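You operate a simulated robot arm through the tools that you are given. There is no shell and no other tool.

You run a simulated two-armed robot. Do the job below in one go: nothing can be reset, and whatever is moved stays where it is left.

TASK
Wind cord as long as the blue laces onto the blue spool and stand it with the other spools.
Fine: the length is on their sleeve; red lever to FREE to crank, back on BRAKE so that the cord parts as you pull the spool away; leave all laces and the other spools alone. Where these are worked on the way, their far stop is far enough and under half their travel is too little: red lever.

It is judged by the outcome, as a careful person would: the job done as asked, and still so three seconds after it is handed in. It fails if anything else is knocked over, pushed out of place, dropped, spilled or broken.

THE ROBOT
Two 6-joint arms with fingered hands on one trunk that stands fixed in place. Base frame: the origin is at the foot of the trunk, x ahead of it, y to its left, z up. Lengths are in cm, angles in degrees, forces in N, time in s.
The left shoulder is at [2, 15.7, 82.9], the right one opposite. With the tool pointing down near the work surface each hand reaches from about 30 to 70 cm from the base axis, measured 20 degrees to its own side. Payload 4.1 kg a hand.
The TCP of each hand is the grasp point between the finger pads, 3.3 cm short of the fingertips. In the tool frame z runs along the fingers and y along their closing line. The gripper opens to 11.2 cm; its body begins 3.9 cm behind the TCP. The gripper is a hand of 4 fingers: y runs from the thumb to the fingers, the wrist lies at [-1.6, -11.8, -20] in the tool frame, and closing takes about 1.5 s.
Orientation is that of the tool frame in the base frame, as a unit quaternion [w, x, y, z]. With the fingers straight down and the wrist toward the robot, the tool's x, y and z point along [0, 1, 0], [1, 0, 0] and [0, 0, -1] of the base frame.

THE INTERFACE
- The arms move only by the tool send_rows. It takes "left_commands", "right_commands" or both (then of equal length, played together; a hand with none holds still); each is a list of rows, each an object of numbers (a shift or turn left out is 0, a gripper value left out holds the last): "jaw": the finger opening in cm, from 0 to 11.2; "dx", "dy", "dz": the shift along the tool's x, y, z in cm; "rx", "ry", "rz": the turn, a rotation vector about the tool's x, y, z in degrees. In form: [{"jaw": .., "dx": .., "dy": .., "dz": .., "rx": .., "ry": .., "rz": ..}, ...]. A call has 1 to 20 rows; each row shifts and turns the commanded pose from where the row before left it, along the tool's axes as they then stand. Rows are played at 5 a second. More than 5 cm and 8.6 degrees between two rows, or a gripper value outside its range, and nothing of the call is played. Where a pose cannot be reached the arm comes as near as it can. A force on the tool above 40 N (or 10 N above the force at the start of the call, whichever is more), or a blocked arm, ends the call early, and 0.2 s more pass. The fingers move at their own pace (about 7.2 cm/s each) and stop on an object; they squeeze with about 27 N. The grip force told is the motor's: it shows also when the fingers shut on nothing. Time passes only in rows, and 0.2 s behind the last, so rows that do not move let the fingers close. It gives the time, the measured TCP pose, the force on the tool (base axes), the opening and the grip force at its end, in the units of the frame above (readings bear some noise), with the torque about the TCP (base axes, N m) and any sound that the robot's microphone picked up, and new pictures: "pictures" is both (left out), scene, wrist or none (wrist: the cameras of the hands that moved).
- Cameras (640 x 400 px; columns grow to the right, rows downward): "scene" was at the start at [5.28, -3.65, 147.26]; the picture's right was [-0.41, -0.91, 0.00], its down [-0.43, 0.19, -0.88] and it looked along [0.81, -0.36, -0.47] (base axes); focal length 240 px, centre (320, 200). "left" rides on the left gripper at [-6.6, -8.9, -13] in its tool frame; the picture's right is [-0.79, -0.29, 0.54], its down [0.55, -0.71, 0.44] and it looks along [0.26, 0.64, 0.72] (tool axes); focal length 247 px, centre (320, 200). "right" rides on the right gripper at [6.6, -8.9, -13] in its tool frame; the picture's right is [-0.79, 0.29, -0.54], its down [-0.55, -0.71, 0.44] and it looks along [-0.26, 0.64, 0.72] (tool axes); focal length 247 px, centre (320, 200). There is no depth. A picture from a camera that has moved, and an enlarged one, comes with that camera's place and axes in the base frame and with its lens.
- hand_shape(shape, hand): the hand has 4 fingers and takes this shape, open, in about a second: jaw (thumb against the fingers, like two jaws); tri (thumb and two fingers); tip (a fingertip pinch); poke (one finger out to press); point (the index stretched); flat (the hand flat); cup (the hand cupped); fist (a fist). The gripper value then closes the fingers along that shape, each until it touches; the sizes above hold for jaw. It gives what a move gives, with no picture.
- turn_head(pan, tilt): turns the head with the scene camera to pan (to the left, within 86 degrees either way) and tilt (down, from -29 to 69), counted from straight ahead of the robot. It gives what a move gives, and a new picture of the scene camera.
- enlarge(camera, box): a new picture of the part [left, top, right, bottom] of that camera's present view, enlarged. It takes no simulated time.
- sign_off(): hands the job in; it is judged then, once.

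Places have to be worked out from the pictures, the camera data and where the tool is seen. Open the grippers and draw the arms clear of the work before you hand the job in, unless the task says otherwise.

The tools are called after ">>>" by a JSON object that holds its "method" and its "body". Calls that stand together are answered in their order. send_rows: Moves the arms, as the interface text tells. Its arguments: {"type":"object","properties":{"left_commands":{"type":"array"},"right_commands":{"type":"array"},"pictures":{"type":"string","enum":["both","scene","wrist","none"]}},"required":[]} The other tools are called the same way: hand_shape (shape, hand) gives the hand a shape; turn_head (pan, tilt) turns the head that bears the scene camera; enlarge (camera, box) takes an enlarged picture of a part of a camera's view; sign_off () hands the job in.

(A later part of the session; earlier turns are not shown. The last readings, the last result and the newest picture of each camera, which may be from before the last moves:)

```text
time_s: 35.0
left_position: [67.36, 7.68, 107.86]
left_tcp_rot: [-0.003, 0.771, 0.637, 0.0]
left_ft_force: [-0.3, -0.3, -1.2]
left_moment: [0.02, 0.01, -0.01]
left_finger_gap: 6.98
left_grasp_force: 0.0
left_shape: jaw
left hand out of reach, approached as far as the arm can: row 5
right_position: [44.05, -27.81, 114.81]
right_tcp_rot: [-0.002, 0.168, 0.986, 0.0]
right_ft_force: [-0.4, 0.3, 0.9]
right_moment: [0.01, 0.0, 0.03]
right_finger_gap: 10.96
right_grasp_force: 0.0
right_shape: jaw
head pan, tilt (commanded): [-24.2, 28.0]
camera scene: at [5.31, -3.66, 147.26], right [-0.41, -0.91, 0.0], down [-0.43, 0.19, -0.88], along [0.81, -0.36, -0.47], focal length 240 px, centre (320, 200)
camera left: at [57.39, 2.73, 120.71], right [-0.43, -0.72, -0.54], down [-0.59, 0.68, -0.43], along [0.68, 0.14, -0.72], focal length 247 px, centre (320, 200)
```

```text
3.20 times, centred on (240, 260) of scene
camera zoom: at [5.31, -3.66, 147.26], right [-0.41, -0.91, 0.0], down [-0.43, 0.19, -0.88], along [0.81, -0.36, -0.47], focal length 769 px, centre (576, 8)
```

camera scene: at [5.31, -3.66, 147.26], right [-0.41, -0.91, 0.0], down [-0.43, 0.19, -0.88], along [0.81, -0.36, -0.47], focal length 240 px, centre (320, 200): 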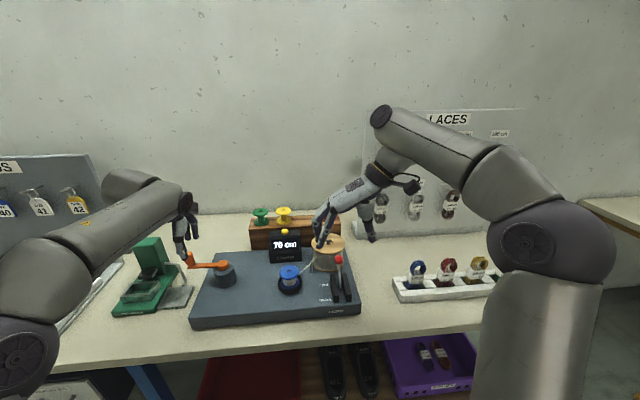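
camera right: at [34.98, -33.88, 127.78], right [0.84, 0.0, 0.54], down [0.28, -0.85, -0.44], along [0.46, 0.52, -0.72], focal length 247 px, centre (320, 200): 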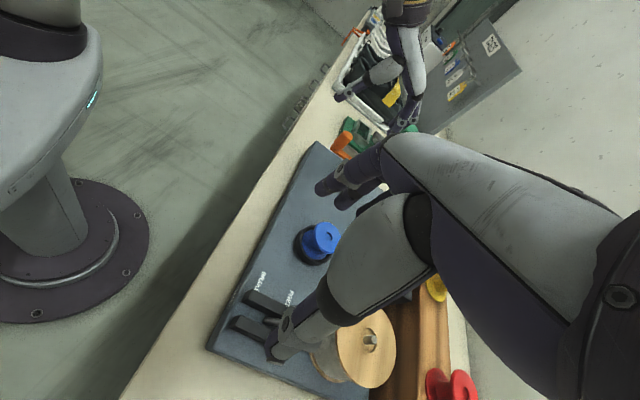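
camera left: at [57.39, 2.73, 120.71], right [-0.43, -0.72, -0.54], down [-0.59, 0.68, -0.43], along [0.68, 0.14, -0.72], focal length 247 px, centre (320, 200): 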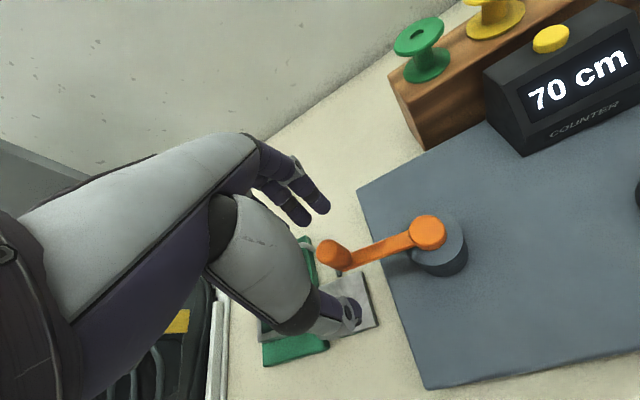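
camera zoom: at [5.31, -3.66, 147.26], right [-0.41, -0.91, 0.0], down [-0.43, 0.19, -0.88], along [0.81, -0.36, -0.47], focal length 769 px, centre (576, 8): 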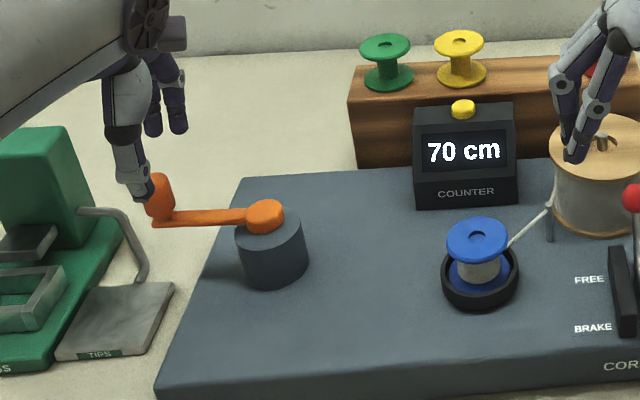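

Three knob fixes give crank centre (66.95, 0.36), radius 8.66; the knob is at (69.9, 8.5), angle 70°, with 70 cm wound. I move over it and grip it centred.

>>> {"method": "send_rows", "body": {"left_commands": [{"dx": 1.31, "dy": 2.32}, {"dz": 2.4}, {"dz": 2.4}, {"dz": 2.3}, {"jaw": 5}, {"jaw": 3}, {"jaw": 1}, {"jaw": 0}, {}, {}, {}], "pictures": "both"}}

>>> {"method": "enlarge", "body": {"camera": "left", "box": [240, 120, 560, 340]}}

>>> {"method": "enlarge", "body": {"camera": "scene", "box": [140, 200, 340, 320]}}

```text
time_s: 37.4
left_position: [69.74, 8.23, 101.03]
left_tcp_rot: [-0.002, 0.771, 0.637, 0.001]
left_ft_force: [-2.2, -7.2, -3.2]
left_moment: [-0.14, -0.03, -0.06]
left_finger_gap: 1.24
left_grasp_force: 27.0
left_shape: jaw
right_position: [44.14, -27.82, 114.86]
right_tcp_rot: [-0.001, 0.169, 0.986, 0.0]
right_ft_force: [0.2, -0.5, -0.1]
right_moment: [0.01, -0.02, 0.02]
right_finger_gap: 10.98
right_grasp_force: 0.0
right_shape: jaw
head pan, tilt (commanded): [-24.2, 28.0]
camera scene: at [5.28, -3.67, 147.26], right [-0.41, -0.91, 0.0], down [-0.43, 0.19, -0.88], along [0.81, -0.36, -0.47], focal length 240 px, centre (320, 200)
camera left: at [59.77, 3.54, 113.74], right [-0.43, -0.72, -0.54], down [-0.59, 0.68, -0.43], along [0.68, 0.14, -0.72], focal length 247 px, centre (320, 200)
```

scene: 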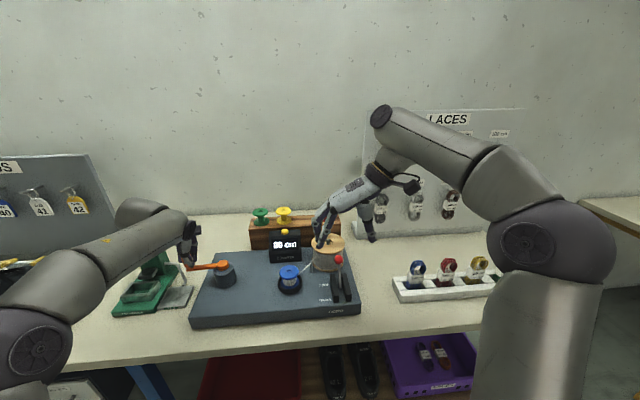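
left: 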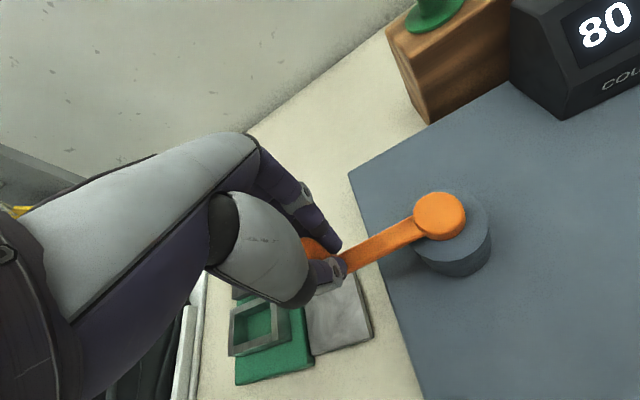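

```text
1.82 times, centred on (400, 230) of left
camera zoom: at [59.77, 3.54, 113.74], right [-0.43, -0.72, -0.54], down [-0.59, 0.68, -0.43], along [0.68, 0.14, -0.72], focal length 449 px, centre (174, 146)
```

zoom: 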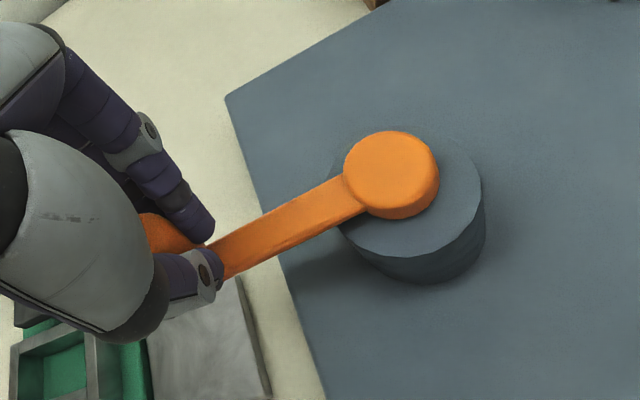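

```text
3.20 times, centred on (240, 260) of scene
camera zoom: at [5.28, -3.67, 147.26], right [-0.41, -0.91, 0.0], down [-0.43, 0.19, -0.88], along [0.81, -0.36, -0.47], focal length 769 px, centre (576, 8)
```

zoom: 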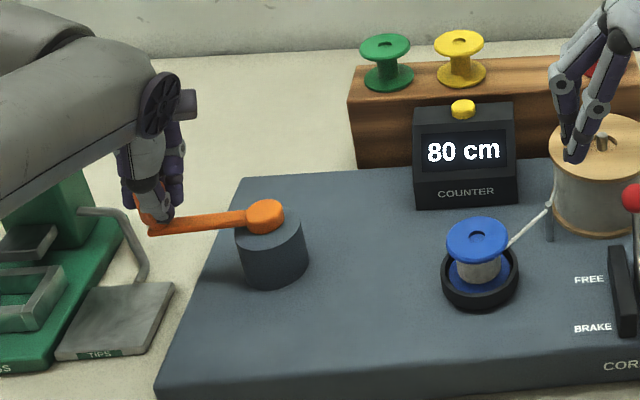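

Counter shows 80 cm with the knob gripped at about 71°. I continue counter-clockwise another 54° in three rows.

>>> {"method": "send_rows", "body": {"left_commands": [{"dx": 0.215, "dy": -2.587}, {"dx": -0.86, "dy": -2.55}, {"dx": -1.607, "dy": -2.162}], "pictures": "both"}}

>>> {"method": "enlarge", "body": {"camera": "scene", "box": [140, 200, 340, 320]}}

>>> {"method": "enlarge", "body": {"camera": "left", "box": [240, 120, 560, 340]}}

```text
time_s: 38.2
left_position: [62.32, 7.61, 101.05]
left_tcp_rot: [-0.001, 0.771, 0.636, 0.002]
left_ft_force: [14.2, -15.9, -8.1]
left_moment: [-0.17, -0.59, 0.1]
left_finger_gap: 1.06
left_grasp_force: 26.5
left_shape: jaw
right_position: [44.04, -27.82, 114.78]
right_tcp_rot: [-0.002, 0.17, 0.985, 0.0]
right_ft_force: [-0.8, 0.3, 0.1]
right_moment: [0.0, -0.03, 0.02]
right_finger_gap: 10.98
right_grasp_force: 0.0
right_shape: jaw
head pan, tilt (commanded): [-24.2, 28.0]
camera scene: at [5.37, -3.7, 147.26], right [-0.41, -0.91, 0.0], down [-0.43, 0.19, -0.88], along [0.81, -0.36, -0.47], focal length 240 px, centre (320, 200)
camera left: at [52.31, 2.65, 113.82], right [-0.43, -0.72, -0.54], down [-0.59, 0.68, -0.43], along [0.68, 0.13, -0.72], focal length 247 px, centre (320, 200)
```

scene: 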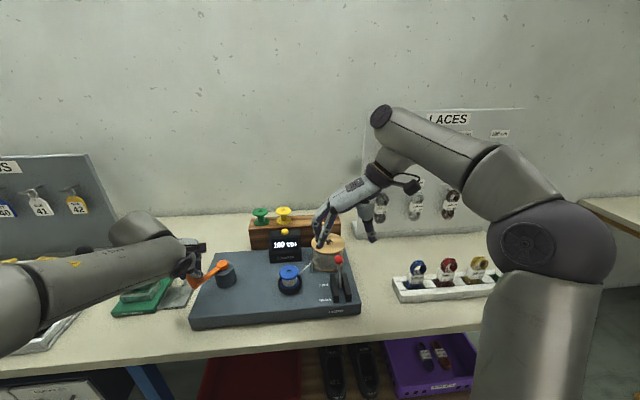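
left: 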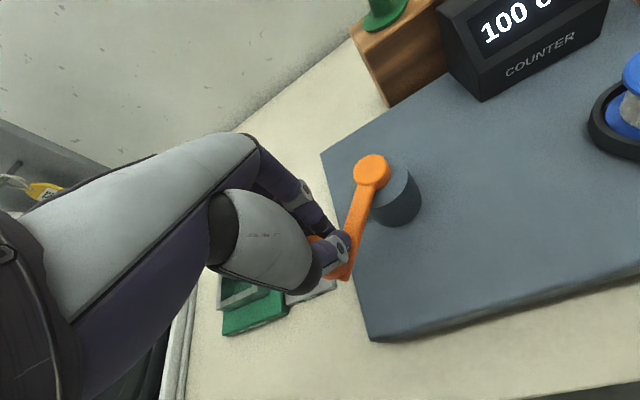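

```text
3.20 times, centred on (240, 260) of scene
camera zoom: at [5.37, -3.7, 147.26], right [-0.41, -0.91, 0.0], down [-0.43, 0.19, -0.88], along [0.81, -0.36, -0.47], focal length 769 px, centre (576, 8)
```

zoom: 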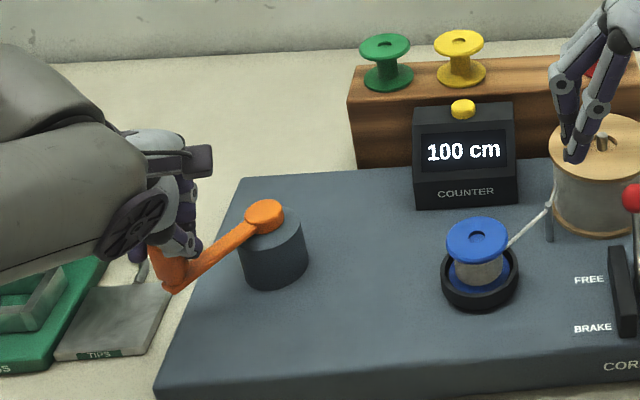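

```text
1.82 times, centred on (400, 230) of left
camera zoom: at [52.31, 2.65, 113.82], right [-0.43, -0.72, -0.54], down [-0.59, 0.68, -0.43], along [0.68, 0.13, -0.72], focal length 449 px, centre (174, 146)
```

zoom: 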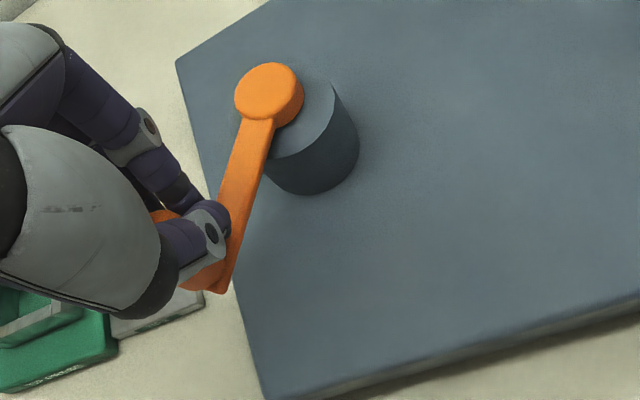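

Counter 100 cm at 122°; the rate is about 0.53 cm/deg with display flooring to tens, and force is inward so I tighten the radius. I go on to 155°, expecting ~120 cm.

>>> {"method": "send_rows", "body": {"left_commands": [{"dx": -2.051, "dy": -1.184}, {"dx": -1.994, "dy": -0.889}, {}], "pictures": "scene"}}

>>> {"method": "enlarge", "body": {"camera": "scene", "box": [140, 200, 340, 320]}}

>>> {"method": "enlarge", "body": {"camera": "left", "box": [240, 120, 560, 340]}}

```text
time_s: 39.0
left_position: [59.62, 4.09, 100.95]
left_tcp_rot: [-0.001, 0.77, 0.638, 0.001]
left_ft_force: [19.2, -6.5, -5.5]
left_moment: [0.06, -0.42, 0.1]
left_finger_gap: 0.98
left_grasp_force: 26.9
left_shape: jaw
right_position: [44.2, -27.84, 114.82]
right_tcp_rot: [-0.002, 0.17, 0.985, 0.001]
right_ft_force: [-0.5, 0.1, -0.3]
right_moment: [-0.01, 0.02, -0.02]
right_finger_gap: 11.0
right_grasp_force: 0.0
right_shape: jaw
head pan, tilt (commanded): [-24.2, 28.0]
camera scene: at [5.37, -3.67, 147.26], right [-0.41, -0.91, 0.0], down [-0.43, 0.19, -0.88], along [0.81, -0.36, -0.47], focal length 240 px, centre (320, 200)
```

scene: 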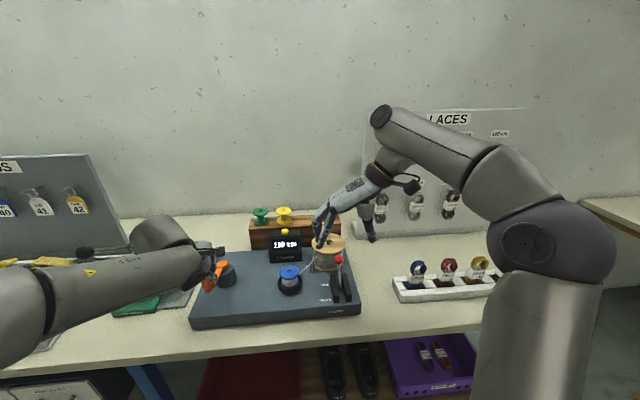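

```text
3.20 times, centred on (240, 260) of scene
camera zoom: at [5.37, -3.67, 147.26], right [-0.41, -0.91, 0.0], down [-0.43, 0.19, -0.88], along [0.81, -0.36, -0.47], focal length 769 px, centre (576, 8)
```

zoom: 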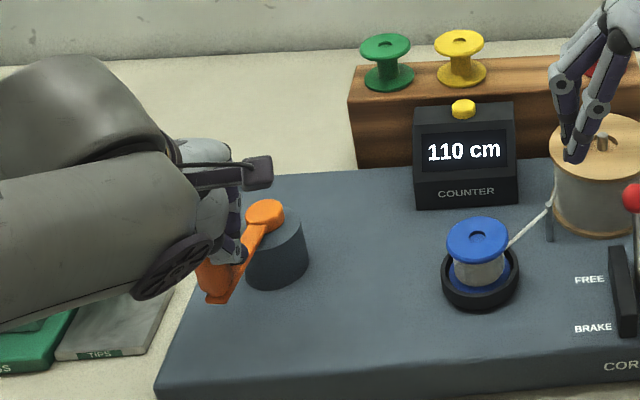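

```text
1.82 times, centred on (400, 230) of left
camera zoom: at [49.54, -0.75, 113.8], right [-0.43, -0.72, -0.54], down [-0.59, 0.68, -0.43], along [0.68, 0.14, -0.72], focal length 449 px, centre (174, 146)
```

zoom: 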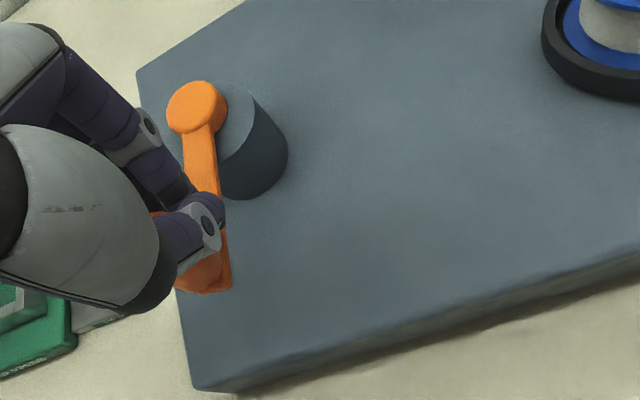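

Counter 110 cm at ~153°; ~0.5 cm/deg, so 140 should come at about 200–203°. I shift the path forward to relieve the 20 N inward force and go to ~185°.

>>> {"method": "send_rows", "body": {"left_commands": [{"dx": -2.325, "dy": 0.407}, {"dx": -2.08, "dy": 0.318}, {}], "pictures": "scene"}}

>>> {"method": "enlarge", "body": {"camera": "scene", "box": [140, 200, 340, 320]}}

>>> {"method": "enlarge", "body": {"camera": "left", "box": [240, 120, 560, 340]}}

```text
time_s: 39.8
left_position: [59.48, -0.41, 100.92]
left_tcp_rot: [-0.002, 0.771, 0.637, 0.001]
left_ft_force: [0.1, -0.5, 0.1]
left_moment: [0.0, -0.05, -0.04]
left_finger_gap: 1.0
left_grasp_force: 26.5
left_shape: jaw
right_position: [44.08, -27.77, 114.86]
right_tcp_rot: [-0.001, 0.17, 0.985, 0.001]
right_ft_force: [0.8, 0.4, 0.4]
right_moment: [-0.03, 0.03, -0.01]
right_finger_gap: 10.98
right_grasp_force: 0.0
right_shape: jaw
head pan, tilt (commanded): [-24.2, 28.0]
camera scene: at [5.28, -3.64, 147.26], right [-0.41, -0.91, 0.0], down [-0.43, 0.19, -0.88], along [0.81, -0.36, -0.47], focal length 240 px, centre (320, 200)
```

scene: 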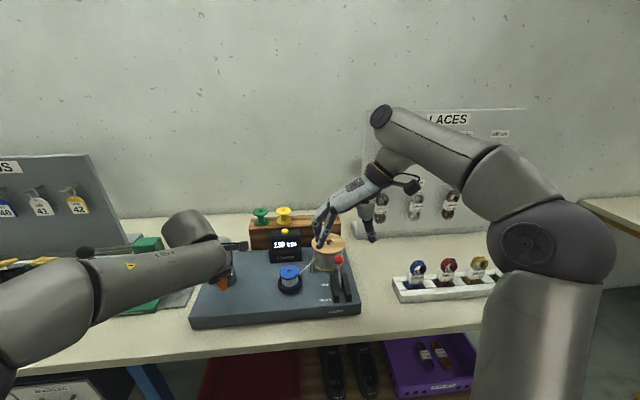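

```text
3.20 times, centred on (240, 260) of scene
camera zoom: at [5.28, -3.64, 147.26], right [-0.41, -0.91, 0.0], down [-0.43, 0.19, -0.88], along [0.81, -0.36, -0.47], focal length 769 px, centre (576, 8)
```

zoom: 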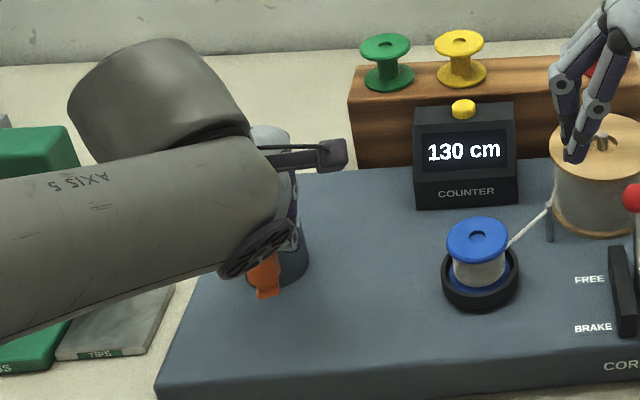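

```text
1.82 times, centred on (400, 230) of left
camera zoom: at [49.38, -5.31, 113.79], right [-0.43, -0.72, -0.54], down [-0.6, 0.68, -0.43], along [0.68, 0.14, -0.72], focal length 449 px, centre (174, 146)
```

zoom: 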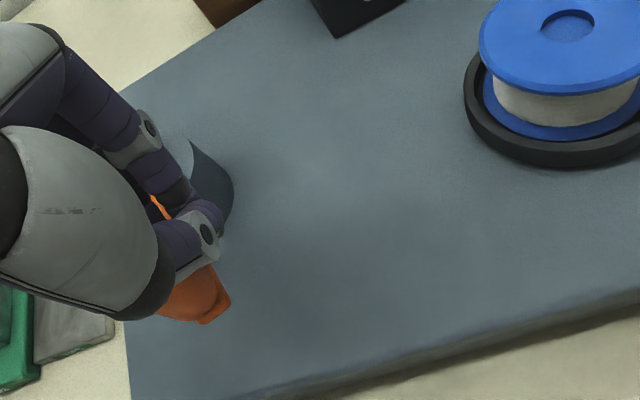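

Counter 130 cm and zero force: the knob has slipped to the near-left of the pinch. Only ~20° remain, so I lift, go to the left of the knob with the hand closed, and will push it gently to the right from there.

>>> {"method": "send_rows", "body": {"left_commands": [{"dz": -3}, {"dz": -3.5}, {"dx": 3.14, "dy": -1.15}, {"dx": 3.14, "dy": -1.16}, {}], "pictures": "both"}}

>>> {"method": "enlarge", "body": {"camera": "scene", "box": [140, 200, 340, 320]}}

>>> {"method": "enlarge", "body": {"camera": "left", "box": [240, 120, 560, 340]}}

```text
time_s: 41.0
left_position: [58.35, 6.13, 107.39]
left_tcp_rot: [-0.002, 0.77, 0.638, 0.001]
left_ft_force: [-0.6, 0.5, 0.1]
left_moment: [-0.01, -0.01, -0.01]
left_finger_gap: 0.98
left_grasp_force: 27.3
left_shape: jaw
right_position: [44.14, -27.8, 114.88]
right_tcp_rot: [-0.001, 0.169, 0.986, 0.001]
right_ft_force: [0.0, 0.9, 0.2]
right_moment: [0.04, -0.04, 0.03]
right_finger_gap: 10.98
right_grasp_force: 0.0
right_shape: jaw
head pan, tilt (commanded): [-24.2, 28.0]
camera scene: at [5.28, -3.66, 147.26], right [-0.41, -0.91, 0.0], down [-0.43, 0.19, -0.88], along [0.81, -0.36, -0.47], focal length 240 px, centre (320, 200)
camera left: at [48.3, 1.34, 120.24], right [-0.43, -0.72, -0.54], down [-0.59, 0.68, -0.43], along [0.68, 0.14, -0.72], focal length 247 px, centre (320, 200)
```

scene: 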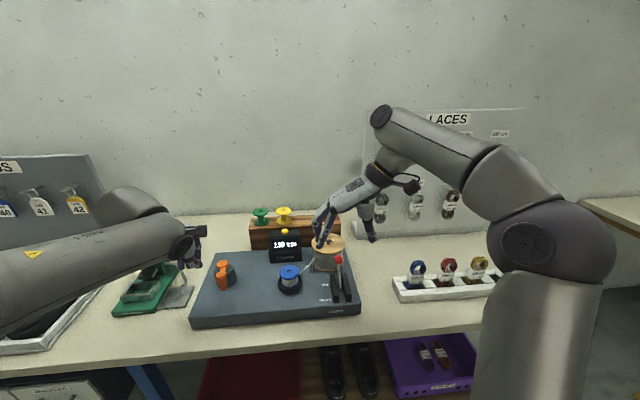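
left: 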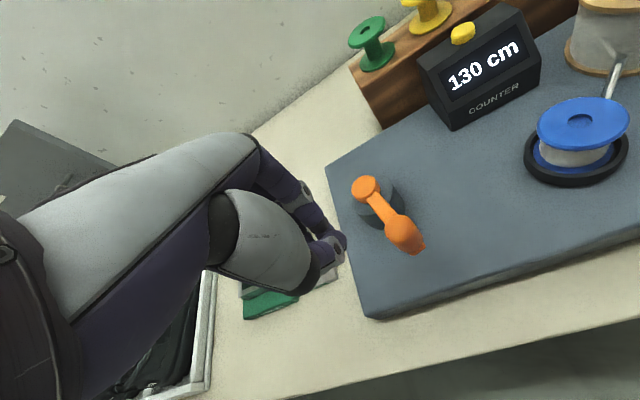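

```text
3.20 times, centred on (240, 260) of scene
camera zoom: at [5.28, -3.66, 147.26], right [-0.41, -0.91, 0.0], down [-0.43, 0.19, -0.88], along [0.81, -0.36, -0.47], focal length 769 px, centre (576, 8)
```

zoom: 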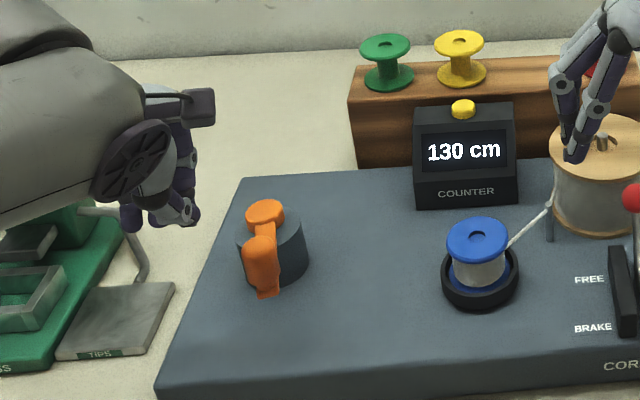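

```text
1.82 times, centred on (400, 230) of left
camera zoom: at [48.3, 1.34, 120.24], right [-0.43, -0.72, -0.54], down [-0.59, 0.68, -0.43], along [0.68, 0.14, -0.72], focal length 449 px, centre (174, 146)
```

zoom: 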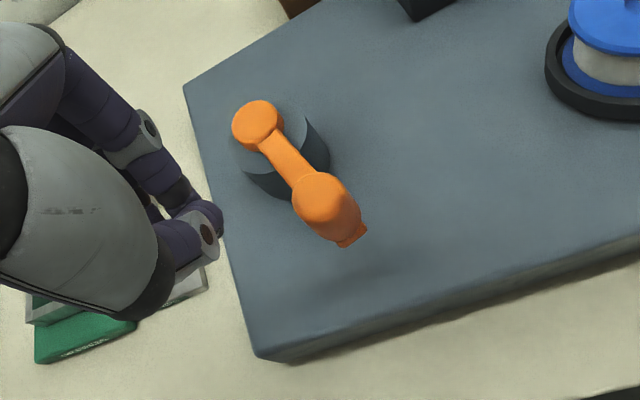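

Knob is at (58.1, 0.75), θ≈177.5°, counter 130; the hand is clear on its left (right edge ~2.6 cm from TCP). I lower beside it and push right ~3 cm, expecting just under 140.

>>> {"method": "send_rows", "body": {"left_commands": [{"dz": 2.3}, {"dz": 2.3}, {"dz": 2.2}, {"dx": -0.8, "dy": 0.15}, {"dx": -0.8, "dy": 0.15}, {"dx": -0.6, "dy": 0.12}, {"dx": -0.6, "dy": 0.12}, {}], "pictures": "scene"}}

>>> {"method": "enlarge", "body": {"camera": "scene", "box": [140, 200, 340, 320]}}

>>> {"method": "enlarge", "body": {"camera": "left", "box": [240, 120, 560, 340]}}

```text
time_s: 42.8
left_position: [58.34, 3.45, 100.56]
left_tcp_rot: [-0.001, 0.771, 0.637, 0.002]
left_ft_force: [-0.4, 0.0, -0.4]
left_moment: [-0.01, -0.01, 0.01]
left_finger_gap: 1.01
left_grasp_force: 26.8
left_shape: jaw
right_position: [44.09, -27.78, 114.84]
right_tcp_rot: [-0.002, 0.169, 0.986, 0.0]
right_ft_force: [1.2, -0.4, 0.2]
right_moment: [0.02, 0.0, 0.0]
right_finger_gap: 10.97
right_grasp_force: 0.2
right_shape: jaw
head pan, tilt (commanded): [-24.2, 28.0]
camera scene: at [5.28, -3.65, 147.26], right [-0.41, -0.91, 0.0], down [-0.43, 0.19, -0.88], along [0.81, -0.36, -0.47], focal length 240 px, centre (320, 200)
```

scene: 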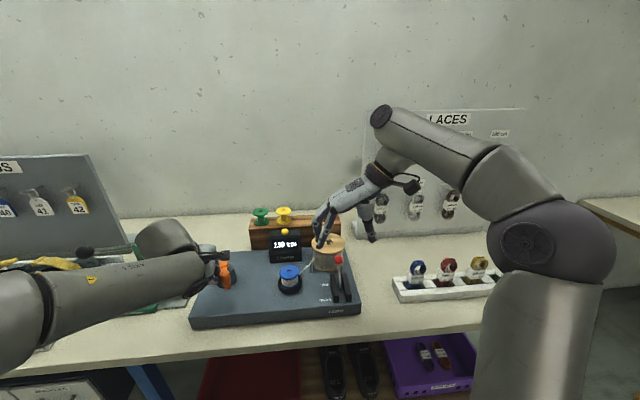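

```text
3.20 times, centred on (240, 260) of scene
camera zoom: at [5.28, -3.65, 147.26], right [-0.41, -0.91, 0.0], down [-0.43, 0.19, -0.88], along [0.81, -0.36, -0.47], focal length 769 px, centre (576, 8)
```

zoom: 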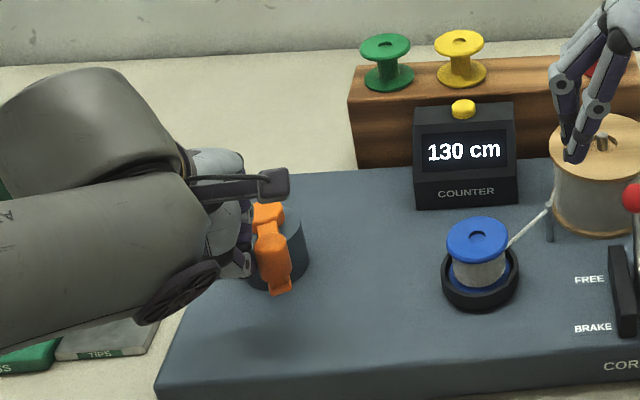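

```text
1.82 times, centred on (400, 230) of left
camera zoom: at [48.27, -1.55, 113.49], right [-0.43, -0.72, -0.54], down [-0.59, 0.68, -0.43], along [0.68, 0.14, -0.72], focal length 449 px, centre (174, 146)
```

zoom: 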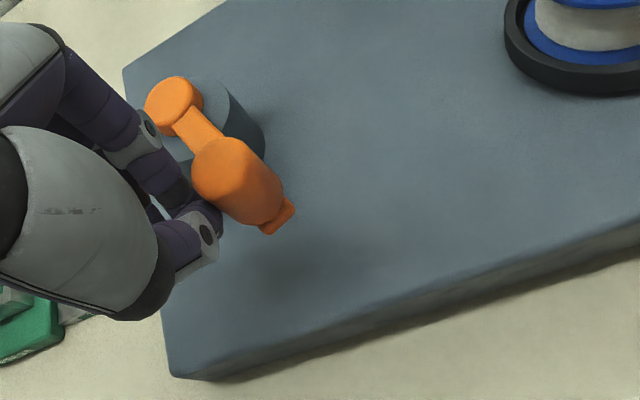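

Contact made; the knob has moved about 0.8 cm right and the counter still shows 130. I push 1.1 cm more and check.

>>> {"method": "send_rows", "body": {"left_commands": [{"dx": -0.55, "dy": 0.12}, {"dx": -0.55, "dy": 0.12}, {}], "pictures": "scene"}}

>>> {"method": "enlarge", "body": {"camera": "scene", "box": [140, 200, 340, 320]}}

```text
time_s: 43.6
left_position: [58.39, 2.21, 100.6]
left_tcp_rot: [-0.001, 0.771, 0.637, 0.002]
left_ft_force: [-0.4, 0.7, -0.4]
left_moment: [0.02, 0.04, 0.0]
left_finger_gap: 1.02
left_grasp_force: 27.1
left_shape: jaw
right_position: [43.97, -27.78, 114.88]
right_tcp_rot: [-0.002, 0.169, 0.986, 0.0]
right_ft_force: [-0.1, 0.4, 0.4]
right_moment: [-0.02, 0.03, 0.01]
right_finger_gap: 10.96
right_grasp_force: 0.0
right_shape: jaw
head pan, tilt (commanded): [-24.2, 28.0]
camera scene: at [5.28, -3.65, 147.26], right [-0.41, -0.91, 0.0], down [-0.43, 0.19, -0.88], along [0.81, -0.36, -0.47], focal length 240 px, centre (320, 200)
```

scene: 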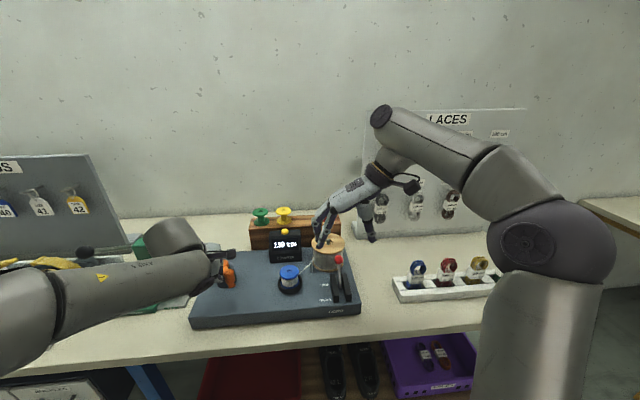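

```text
3.20 times, centred on (240, 260) of scene
camera zoom: at [5.28, -3.65, 147.26], right [-0.41, -0.91, 0.0], down [-0.43, 0.19, -0.88], along [0.81, -0.36, -0.47], focal length 769 px, centre (576, 8)
```

zoom: 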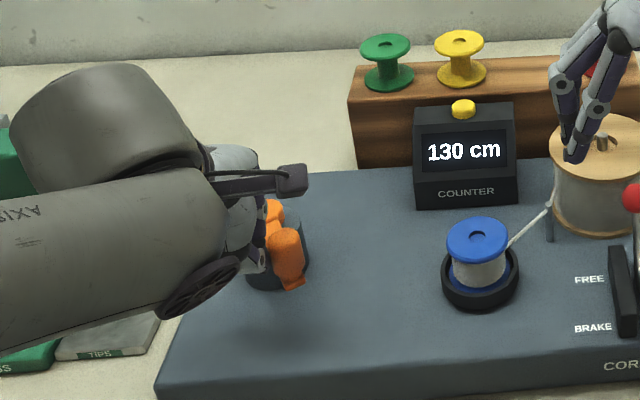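

Still 130 cm with the knob moving along. I push another 0.6 cm and check again.

>>> {"method": "send_rows", "body": {"left_commands": [{"dx": -0.6, "dy": 0.15}, {}], "pictures": "scene"}}

>>> {"method": "enlarge", "body": {"camera": "scene", "box": [140, 200, 340, 320]}}

```text
time_s: 44.2
left_position: [58.33, 1.67, 100.46]
left_tcp_rot: [-0.001, 0.771, 0.637, 0.001]
left_ft_force: [0.2, -0.1, 0.2]
left_moment: [0.02, 0.0, 0.01]
left_finger_gap: 1.02
left_grasp_force: 26.9
left_shape: jaw
right_position: [44.14, -27.82, 114.97]
right_tcp_rot: [-0.002, 0.17, 0.985, 0.0]
right_ft_force: [0.2, -0.5, 0.2]
right_moment: [0.0, -0.01, 0.0]
right_finger_gap: 10.99
right_grasp_force: 0.2
right_shape: jaw
head pan, tilt (commanded): [-24.2, 28.0]
camera scene: at [5.28, -3.65, 147.26], right [-0.41, -0.91, 0.0], down [-0.43, 0.19, -0.88], along [0.81, -0.36, -0.47], focal length 240 px, centre (320, 200)
```

scene: 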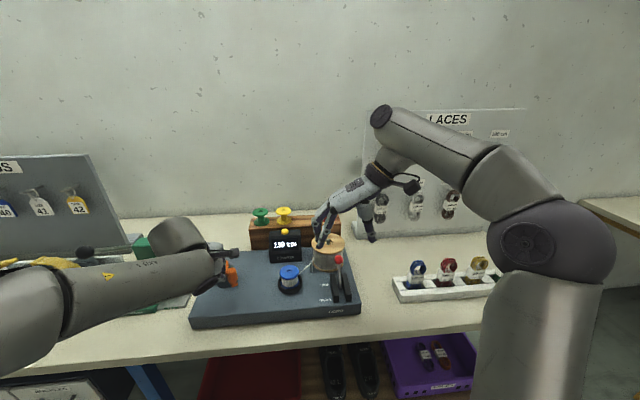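

```text
3.20 times, centred on (240, 260) of scene
camera zoom: at [5.28, -3.65, 147.26], right [-0.41, -0.91, 0.0], down [-0.43, 0.19, -0.88], along [0.81, -0.36, -0.47], focal length 769 px, centre (576, 8)
```

zoom: 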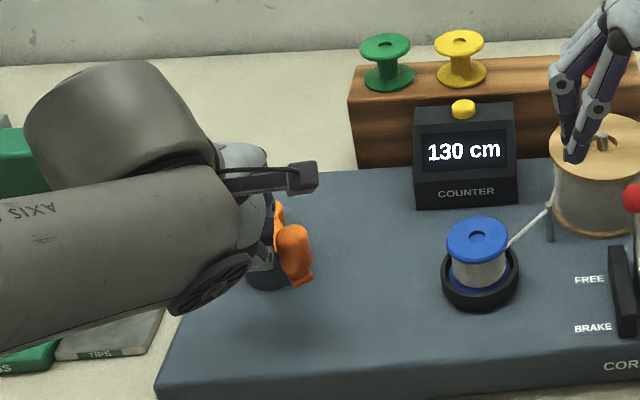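

Still 130; knob around θ≈191°. Another 0.4 cm push.

>>> {"method": "send_rows", "body": {"left_commands": [{"dx": -0.4, "dy": 0.12}, {}], "pictures": "scene"}}

>>> {"method": "enlarge", "body": {"camera": "scene", "box": [140, 200, 340, 320]}}

```text
time_s: 44.8
left_position: [58.46, 1.23, 100.64]
left_tcp_rot: [-0.001, 0.77, 0.638, 0.001]
left_ft_force: [-0.4, -0.2, 0.0]
left_moment: [-0.06, -0.02, 0.02]
left_finger_gap: 1.01
left_grasp_force: 27.2
left_shape: jaw
right_position: [44.08, -27.65, 114.88]
right_tcp_rot: [-0.002, 0.169, 0.986, 0.001]
right_ft_force: [-0.4, -0.1, -0.6]
right_moment: [0.01, 0.0, 0.0]
right_finger_gap: 10.99
right_grasp_force: 0.0
right_shape: jaw
head pan, tilt (commanded): [-24.2, 28.0]
camera scene: at [5.28, -3.65, 147.26], right [-0.41, -0.91, 0.0], down [-0.43, 0.19, -0.88], along [0.81, -0.36, -0.47], focal length 240 px, centre (320, 200)
```

scene: 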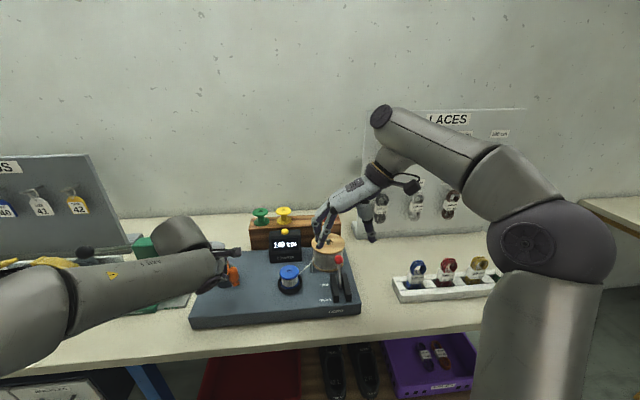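

```text
3.20 times, centred on (240, 260) of scene
camera zoom: at [5.28, -3.65, 147.26], right [-0.41, -0.91, 0.0], down [-0.43, 0.19, -0.88], along [0.81, -0.36, -0.47], focal length 769 px, centre (576, 8)
```

zoom: 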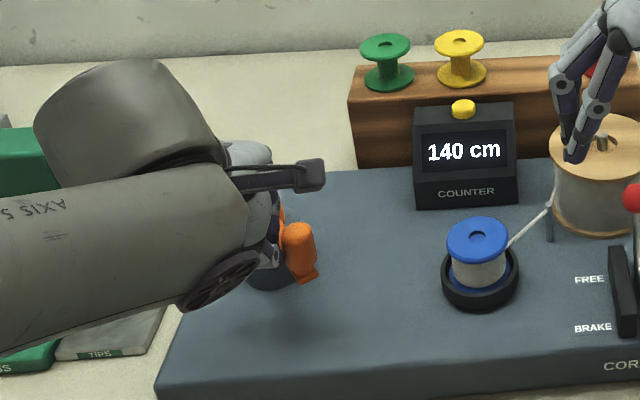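

Counter just turned to 140 cm. To sit safely inside that reading rather than on its edge, I nudge the knob ~0.6 cm (≈2 cm of cord) more.

>>> {"method": "send_rows", "body": {"left_commands": [{"dx": -0.6, "dy": 0.17}, {}], "pictures": "scene"}}

>>> {"method": "enlarge", "body": {"camera": "scene", "box": [140, 200, 340, 320]}}

>>> {"method": "enlarge", "body": {"camera": "left", "box": [240, 120, 560, 340]}}

```text
time_s: 45.4
left_position: [58.55, 0.48, 100.56]
left_tcp_rot: [-0.001, 0.77, 0.638, 0.001]
left_ft_force: [1.0, 0.1, -0.4]
left_moment: [0.03, 0.0, 0.05]
left_finger_gap: 1.0
left_grasp_force: 27.3
left_shape: jaw
right_position: [44.03, -27.77, 115.04]
right_tcp_rot: [-0.002, 0.17, 0.986, 0.0]
right_ft_force: [0.2, -0.9, -0.5]
right_moment: [0.0, 0.0, 0.0]
right_finger_gap: 10.98
right_grasp_force: 0.0
right_shape: jaw
head pan, tilt (commanded): [-24.2, 28.0]
camera scene: at [5.28, -3.65, 147.26], right [-0.41, -0.91, 0.0], down [-0.43, 0.19, -0.88], along [0.81, -0.36, -0.47], focal length 240 px, centre (320, 200)
```

scene: 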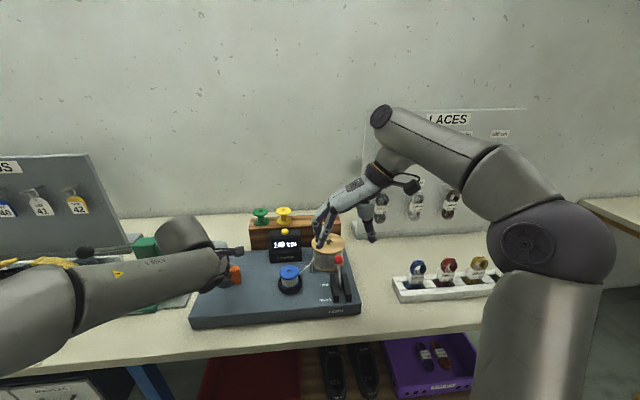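

```text
3.20 times, centred on (240, 260) of scene
camera zoom: at [5.28, -3.65, 147.26], right [-0.41, -0.91, 0.0], down [-0.43, 0.19, -0.88], along [0.81, -0.36, -0.47], focal length 769 px, centre (576, 8)
```

zoom: 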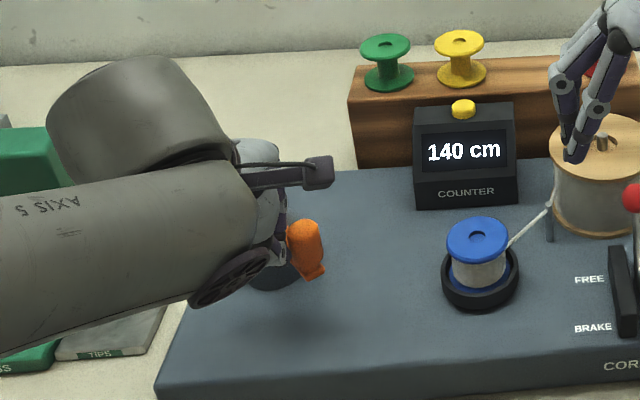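

```text
1.82 times, centred on (400, 230) of left
camera zoom: at [48.4, -4.28, 113.45], right [-0.43, -0.72, -0.54], down [-0.59, 0.68, -0.43], along [0.68, 0.14, -0.72], focal length 449 px, centre (174, 146)
```

zoom: 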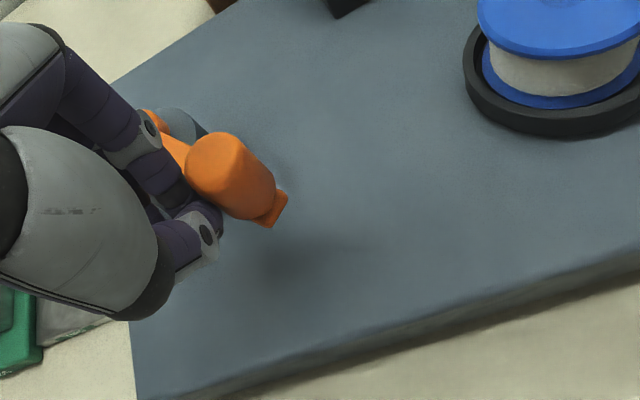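

Counter holds at 140 cm. I withdraw the left hand leftward off the knob, then up and back, while the right hand returns above the lever at its FREE position (52.6, -30.9).

>>> {"method": "send_rows", "body": {"left_commands": [{"dx": 1.5}, {"dx": 2}, {"dz": -4}, {"dz": -4}, {"dy": -4, "dx": 1}, {"dy": -4, "dx": 1}, {"dy": -4}, {"dy": -4}], "right_commands": [{}, {}, {"dx": -3}, {"dx": -3}, {"dx": -3, "jaw": 8}, {"jaw": 5.5}, {}, {}], "pictures": "both"}}

>>> {"method": "enlarge", "body": {"camera": "scene", "box": [200, 200, 400, 320]}}

>>> {"method": "enlarge", "body": {"camera": "right", "box": [180, 160, 420, 400]}}

```text
time_s: 47.2
left_position: [43.82, 8.89, 108.53]
left_tcp_rot: [-0.001, 0.771, 0.637, 0.001]
left_ft_force: [0.5, -0.8, -1.0]
left_moment: [0.02, -0.02, 0.02]
left_finger_gap: 1.01
left_grasp_force: 28.0
left_shape: jaw
right_position: [52.62, -30.74, 114.76]
right_tcp_rot: [-0.002, 0.169, 0.986, 0.0]
right_ft_force: [0.8, -0.2, -1.2]
right_moment: [0.02, 0.06, 0.01]
right_finger_gap: 5.55
right_grasp_force: 0.2
right_shape: jaw
head pan, tilt (commanded): [-24.2, 28.0]
camera scene: at [5.33, -3.67, 147.26], right [-0.41, -0.91, 0.0], down [-0.43, 0.19, -0.88], along [0.81, -0.36, -0.47], focal length 240 px, centre (320, 200)
camera right: at [43.52, -36.93, 127.66], right [0.84, 0.0, 0.54], down [0.28, -0.85, -0.44], along [0.46, 0.52, -0.72], focal length 247 px, centre (320, 200)
camera left: at [33.73, 4.0, 121.46], right [-0.43, -0.72, -0.54], down [-0.59, 0.68, -0.43], along [0.68, 0.14, -0.72], focal length 247 px, centre (320, 200)
```

scene: 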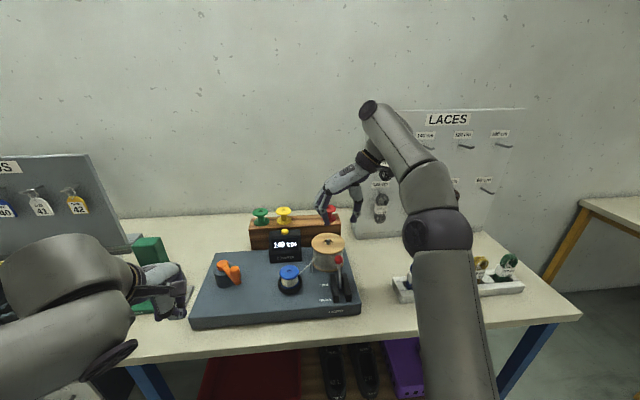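
right: 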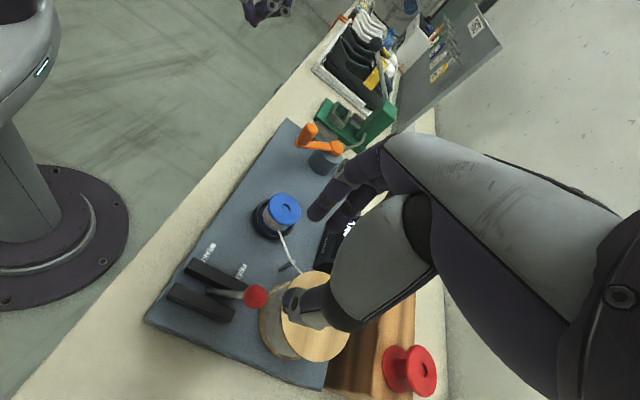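
left: 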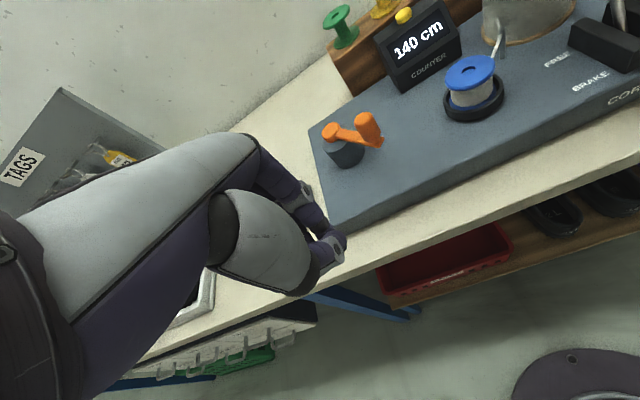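

```text
3.20 times, centred on (300, 260) of scene
camera zoom: at [5.33, -3.67, 147.26], right [-0.41, -0.91, 0.0], down [-0.43, 0.19, -0.88], along [0.81, -0.36, -0.47], focal length 769 px, centre (384, 8)
```

zoom: 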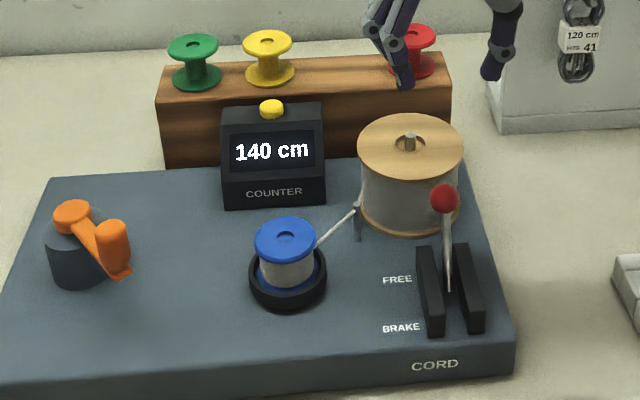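

```text
1.67 times, centred on (300, 280) of right
camera zoom: at [43.52, -36.93, 127.66], right [0.84, 0.0, 0.54], down [0.28, -0.85, -0.44], along [0.46, 0.52, -0.72], focal length 412 px, centre (353, 67)
```

zoom: 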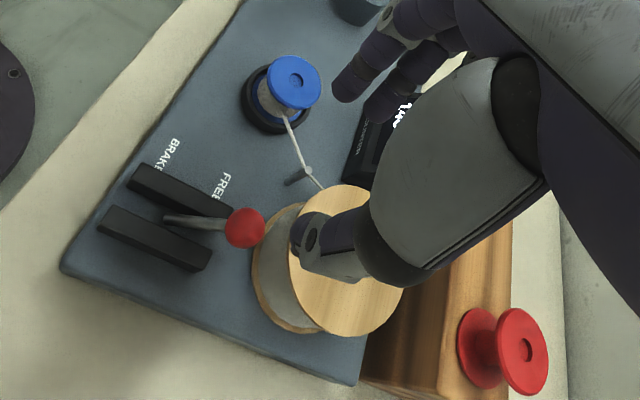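

The ball sits at about (53.5, -31.3, 97.9), close to the reel. I retrace the earlier clear path: jaw 5, down at (52.6, -30.7) to z≈102.5, then check clearance to the reel.

>>> {"method": "send_rows", "body": {"right_commands": [{"dz": 4, "jaw": 5}, {"dz": 4}, {"dz": 4}, {}], "pictures": "both"}}

>>> {"method": "enlarge", "body": {"camera": "scene", "box": [290, 210, 390, 290]}}

>>> {"method": "enlarge", "body": {"camera": "right", "box": [200, 140, 440, 380]}}

>>> {"method": "enlarge", "body": {"camera": "left", "box": [440, 0, 640, 140]}}

```text
time_s: 48.2
left_position: [43.7, 8.9, 108.48]
left_tcp_rot: [-0.001, 0.771, 0.637, 0.002]
left_ft_force: [0.1, -0.3, 0.3]
left_moment: [0.01, -0.01, -0.02]
left_finger_gap: 1.02
left_grasp_force: 27.7
left_shape: jaw
right_position: [52.55, -30.81, 102.77]
right_tcp_rot: [-0.001, 0.17, 0.986, 0.001]
right_ft_force: [0.2, -0.9, -0.5]
right_moment: [0.01, -0.02, 0.02]
right_finger_gap: 5.03
right_grasp_force: 0.1
right_shape: jaw
head pan, tilt (commanded): [-24.2, 28.0]
camera scene: at [5.27, -3.65, 147.26], right [-0.41, -0.91, 0.0], down [-0.43, 0.19, -0.88], along [0.81, -0.36, -0.47], focal length 240 px, centre (320, 200)
camera right: at [43.47, -36.9, 115.77], right [0.84, 0.0, 0.54], down [0.28, -0.85, -0.44], along [0.46, 0.52, -0.72], focal length 247 px, centre (320, 200)
```

scene: 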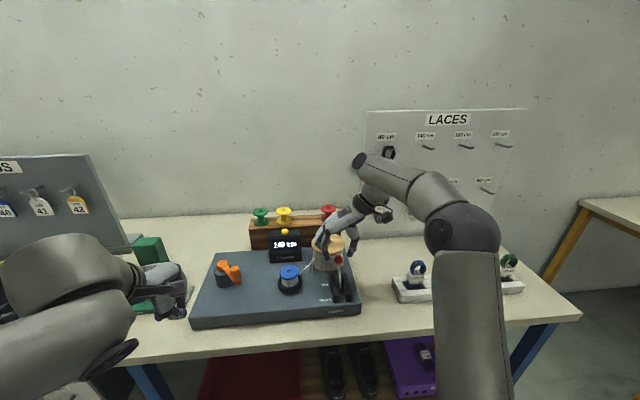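
right: 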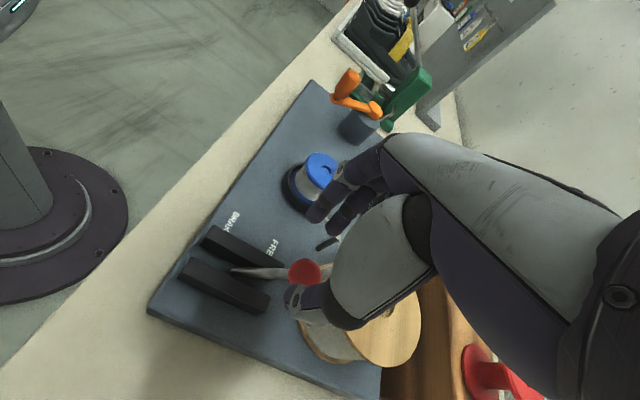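

```text
5.00 times, centred on (340, 250) of scene
camera zoom: at [5.27, -3.65, 147.26], right [-0.41, -0.91, 0.0], down [-0.43, 0.19, -0.88], along [0.81, -0.36, -0.47], focal length 1201 px, centre (220, -50)
```

zoom: 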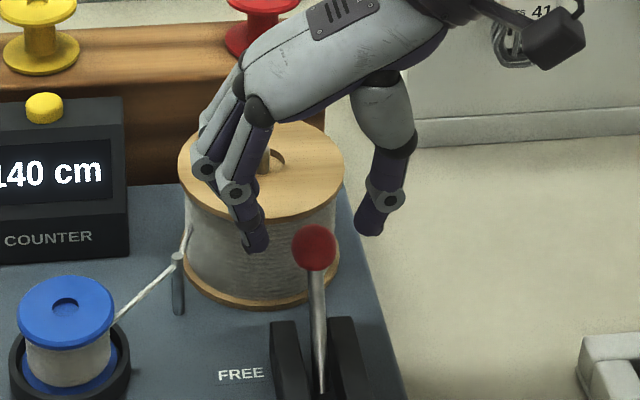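

```text
1.67 times, centred on (320, 260) of right
camera zoom: at [43.47, -36.9, 115.77], right [0.84, 0.0, 0.54], down [0.28, -0.85, -0.44], along [0.46, 0.52, -0.72], focal length 412 px, centre (320, 100)
```

zoom: 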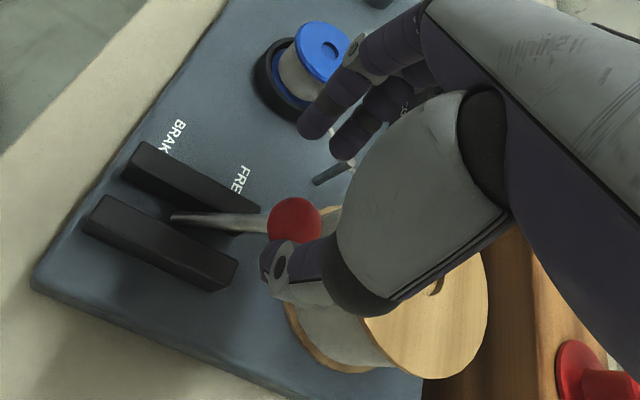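

```text
2.86 times, centred on (540, 70) of left
camera zoom: at [33.72, 4.01, 121.48], right [-0.43, -0.72, -0.54], down [-0.59, 0.68, -0.43], along [0.68, 0.14, -0.72], focal length 706 px, centre (-309, 571)
```

zoom: 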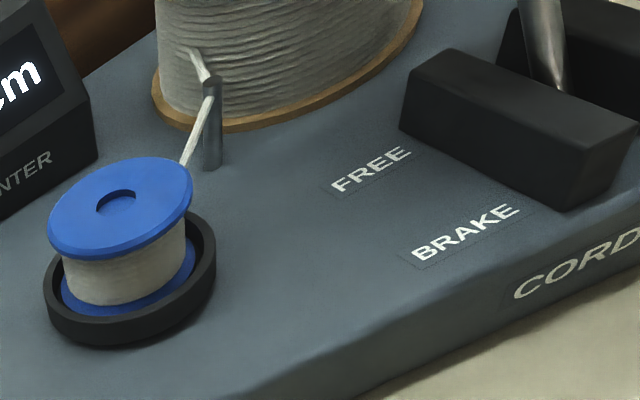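

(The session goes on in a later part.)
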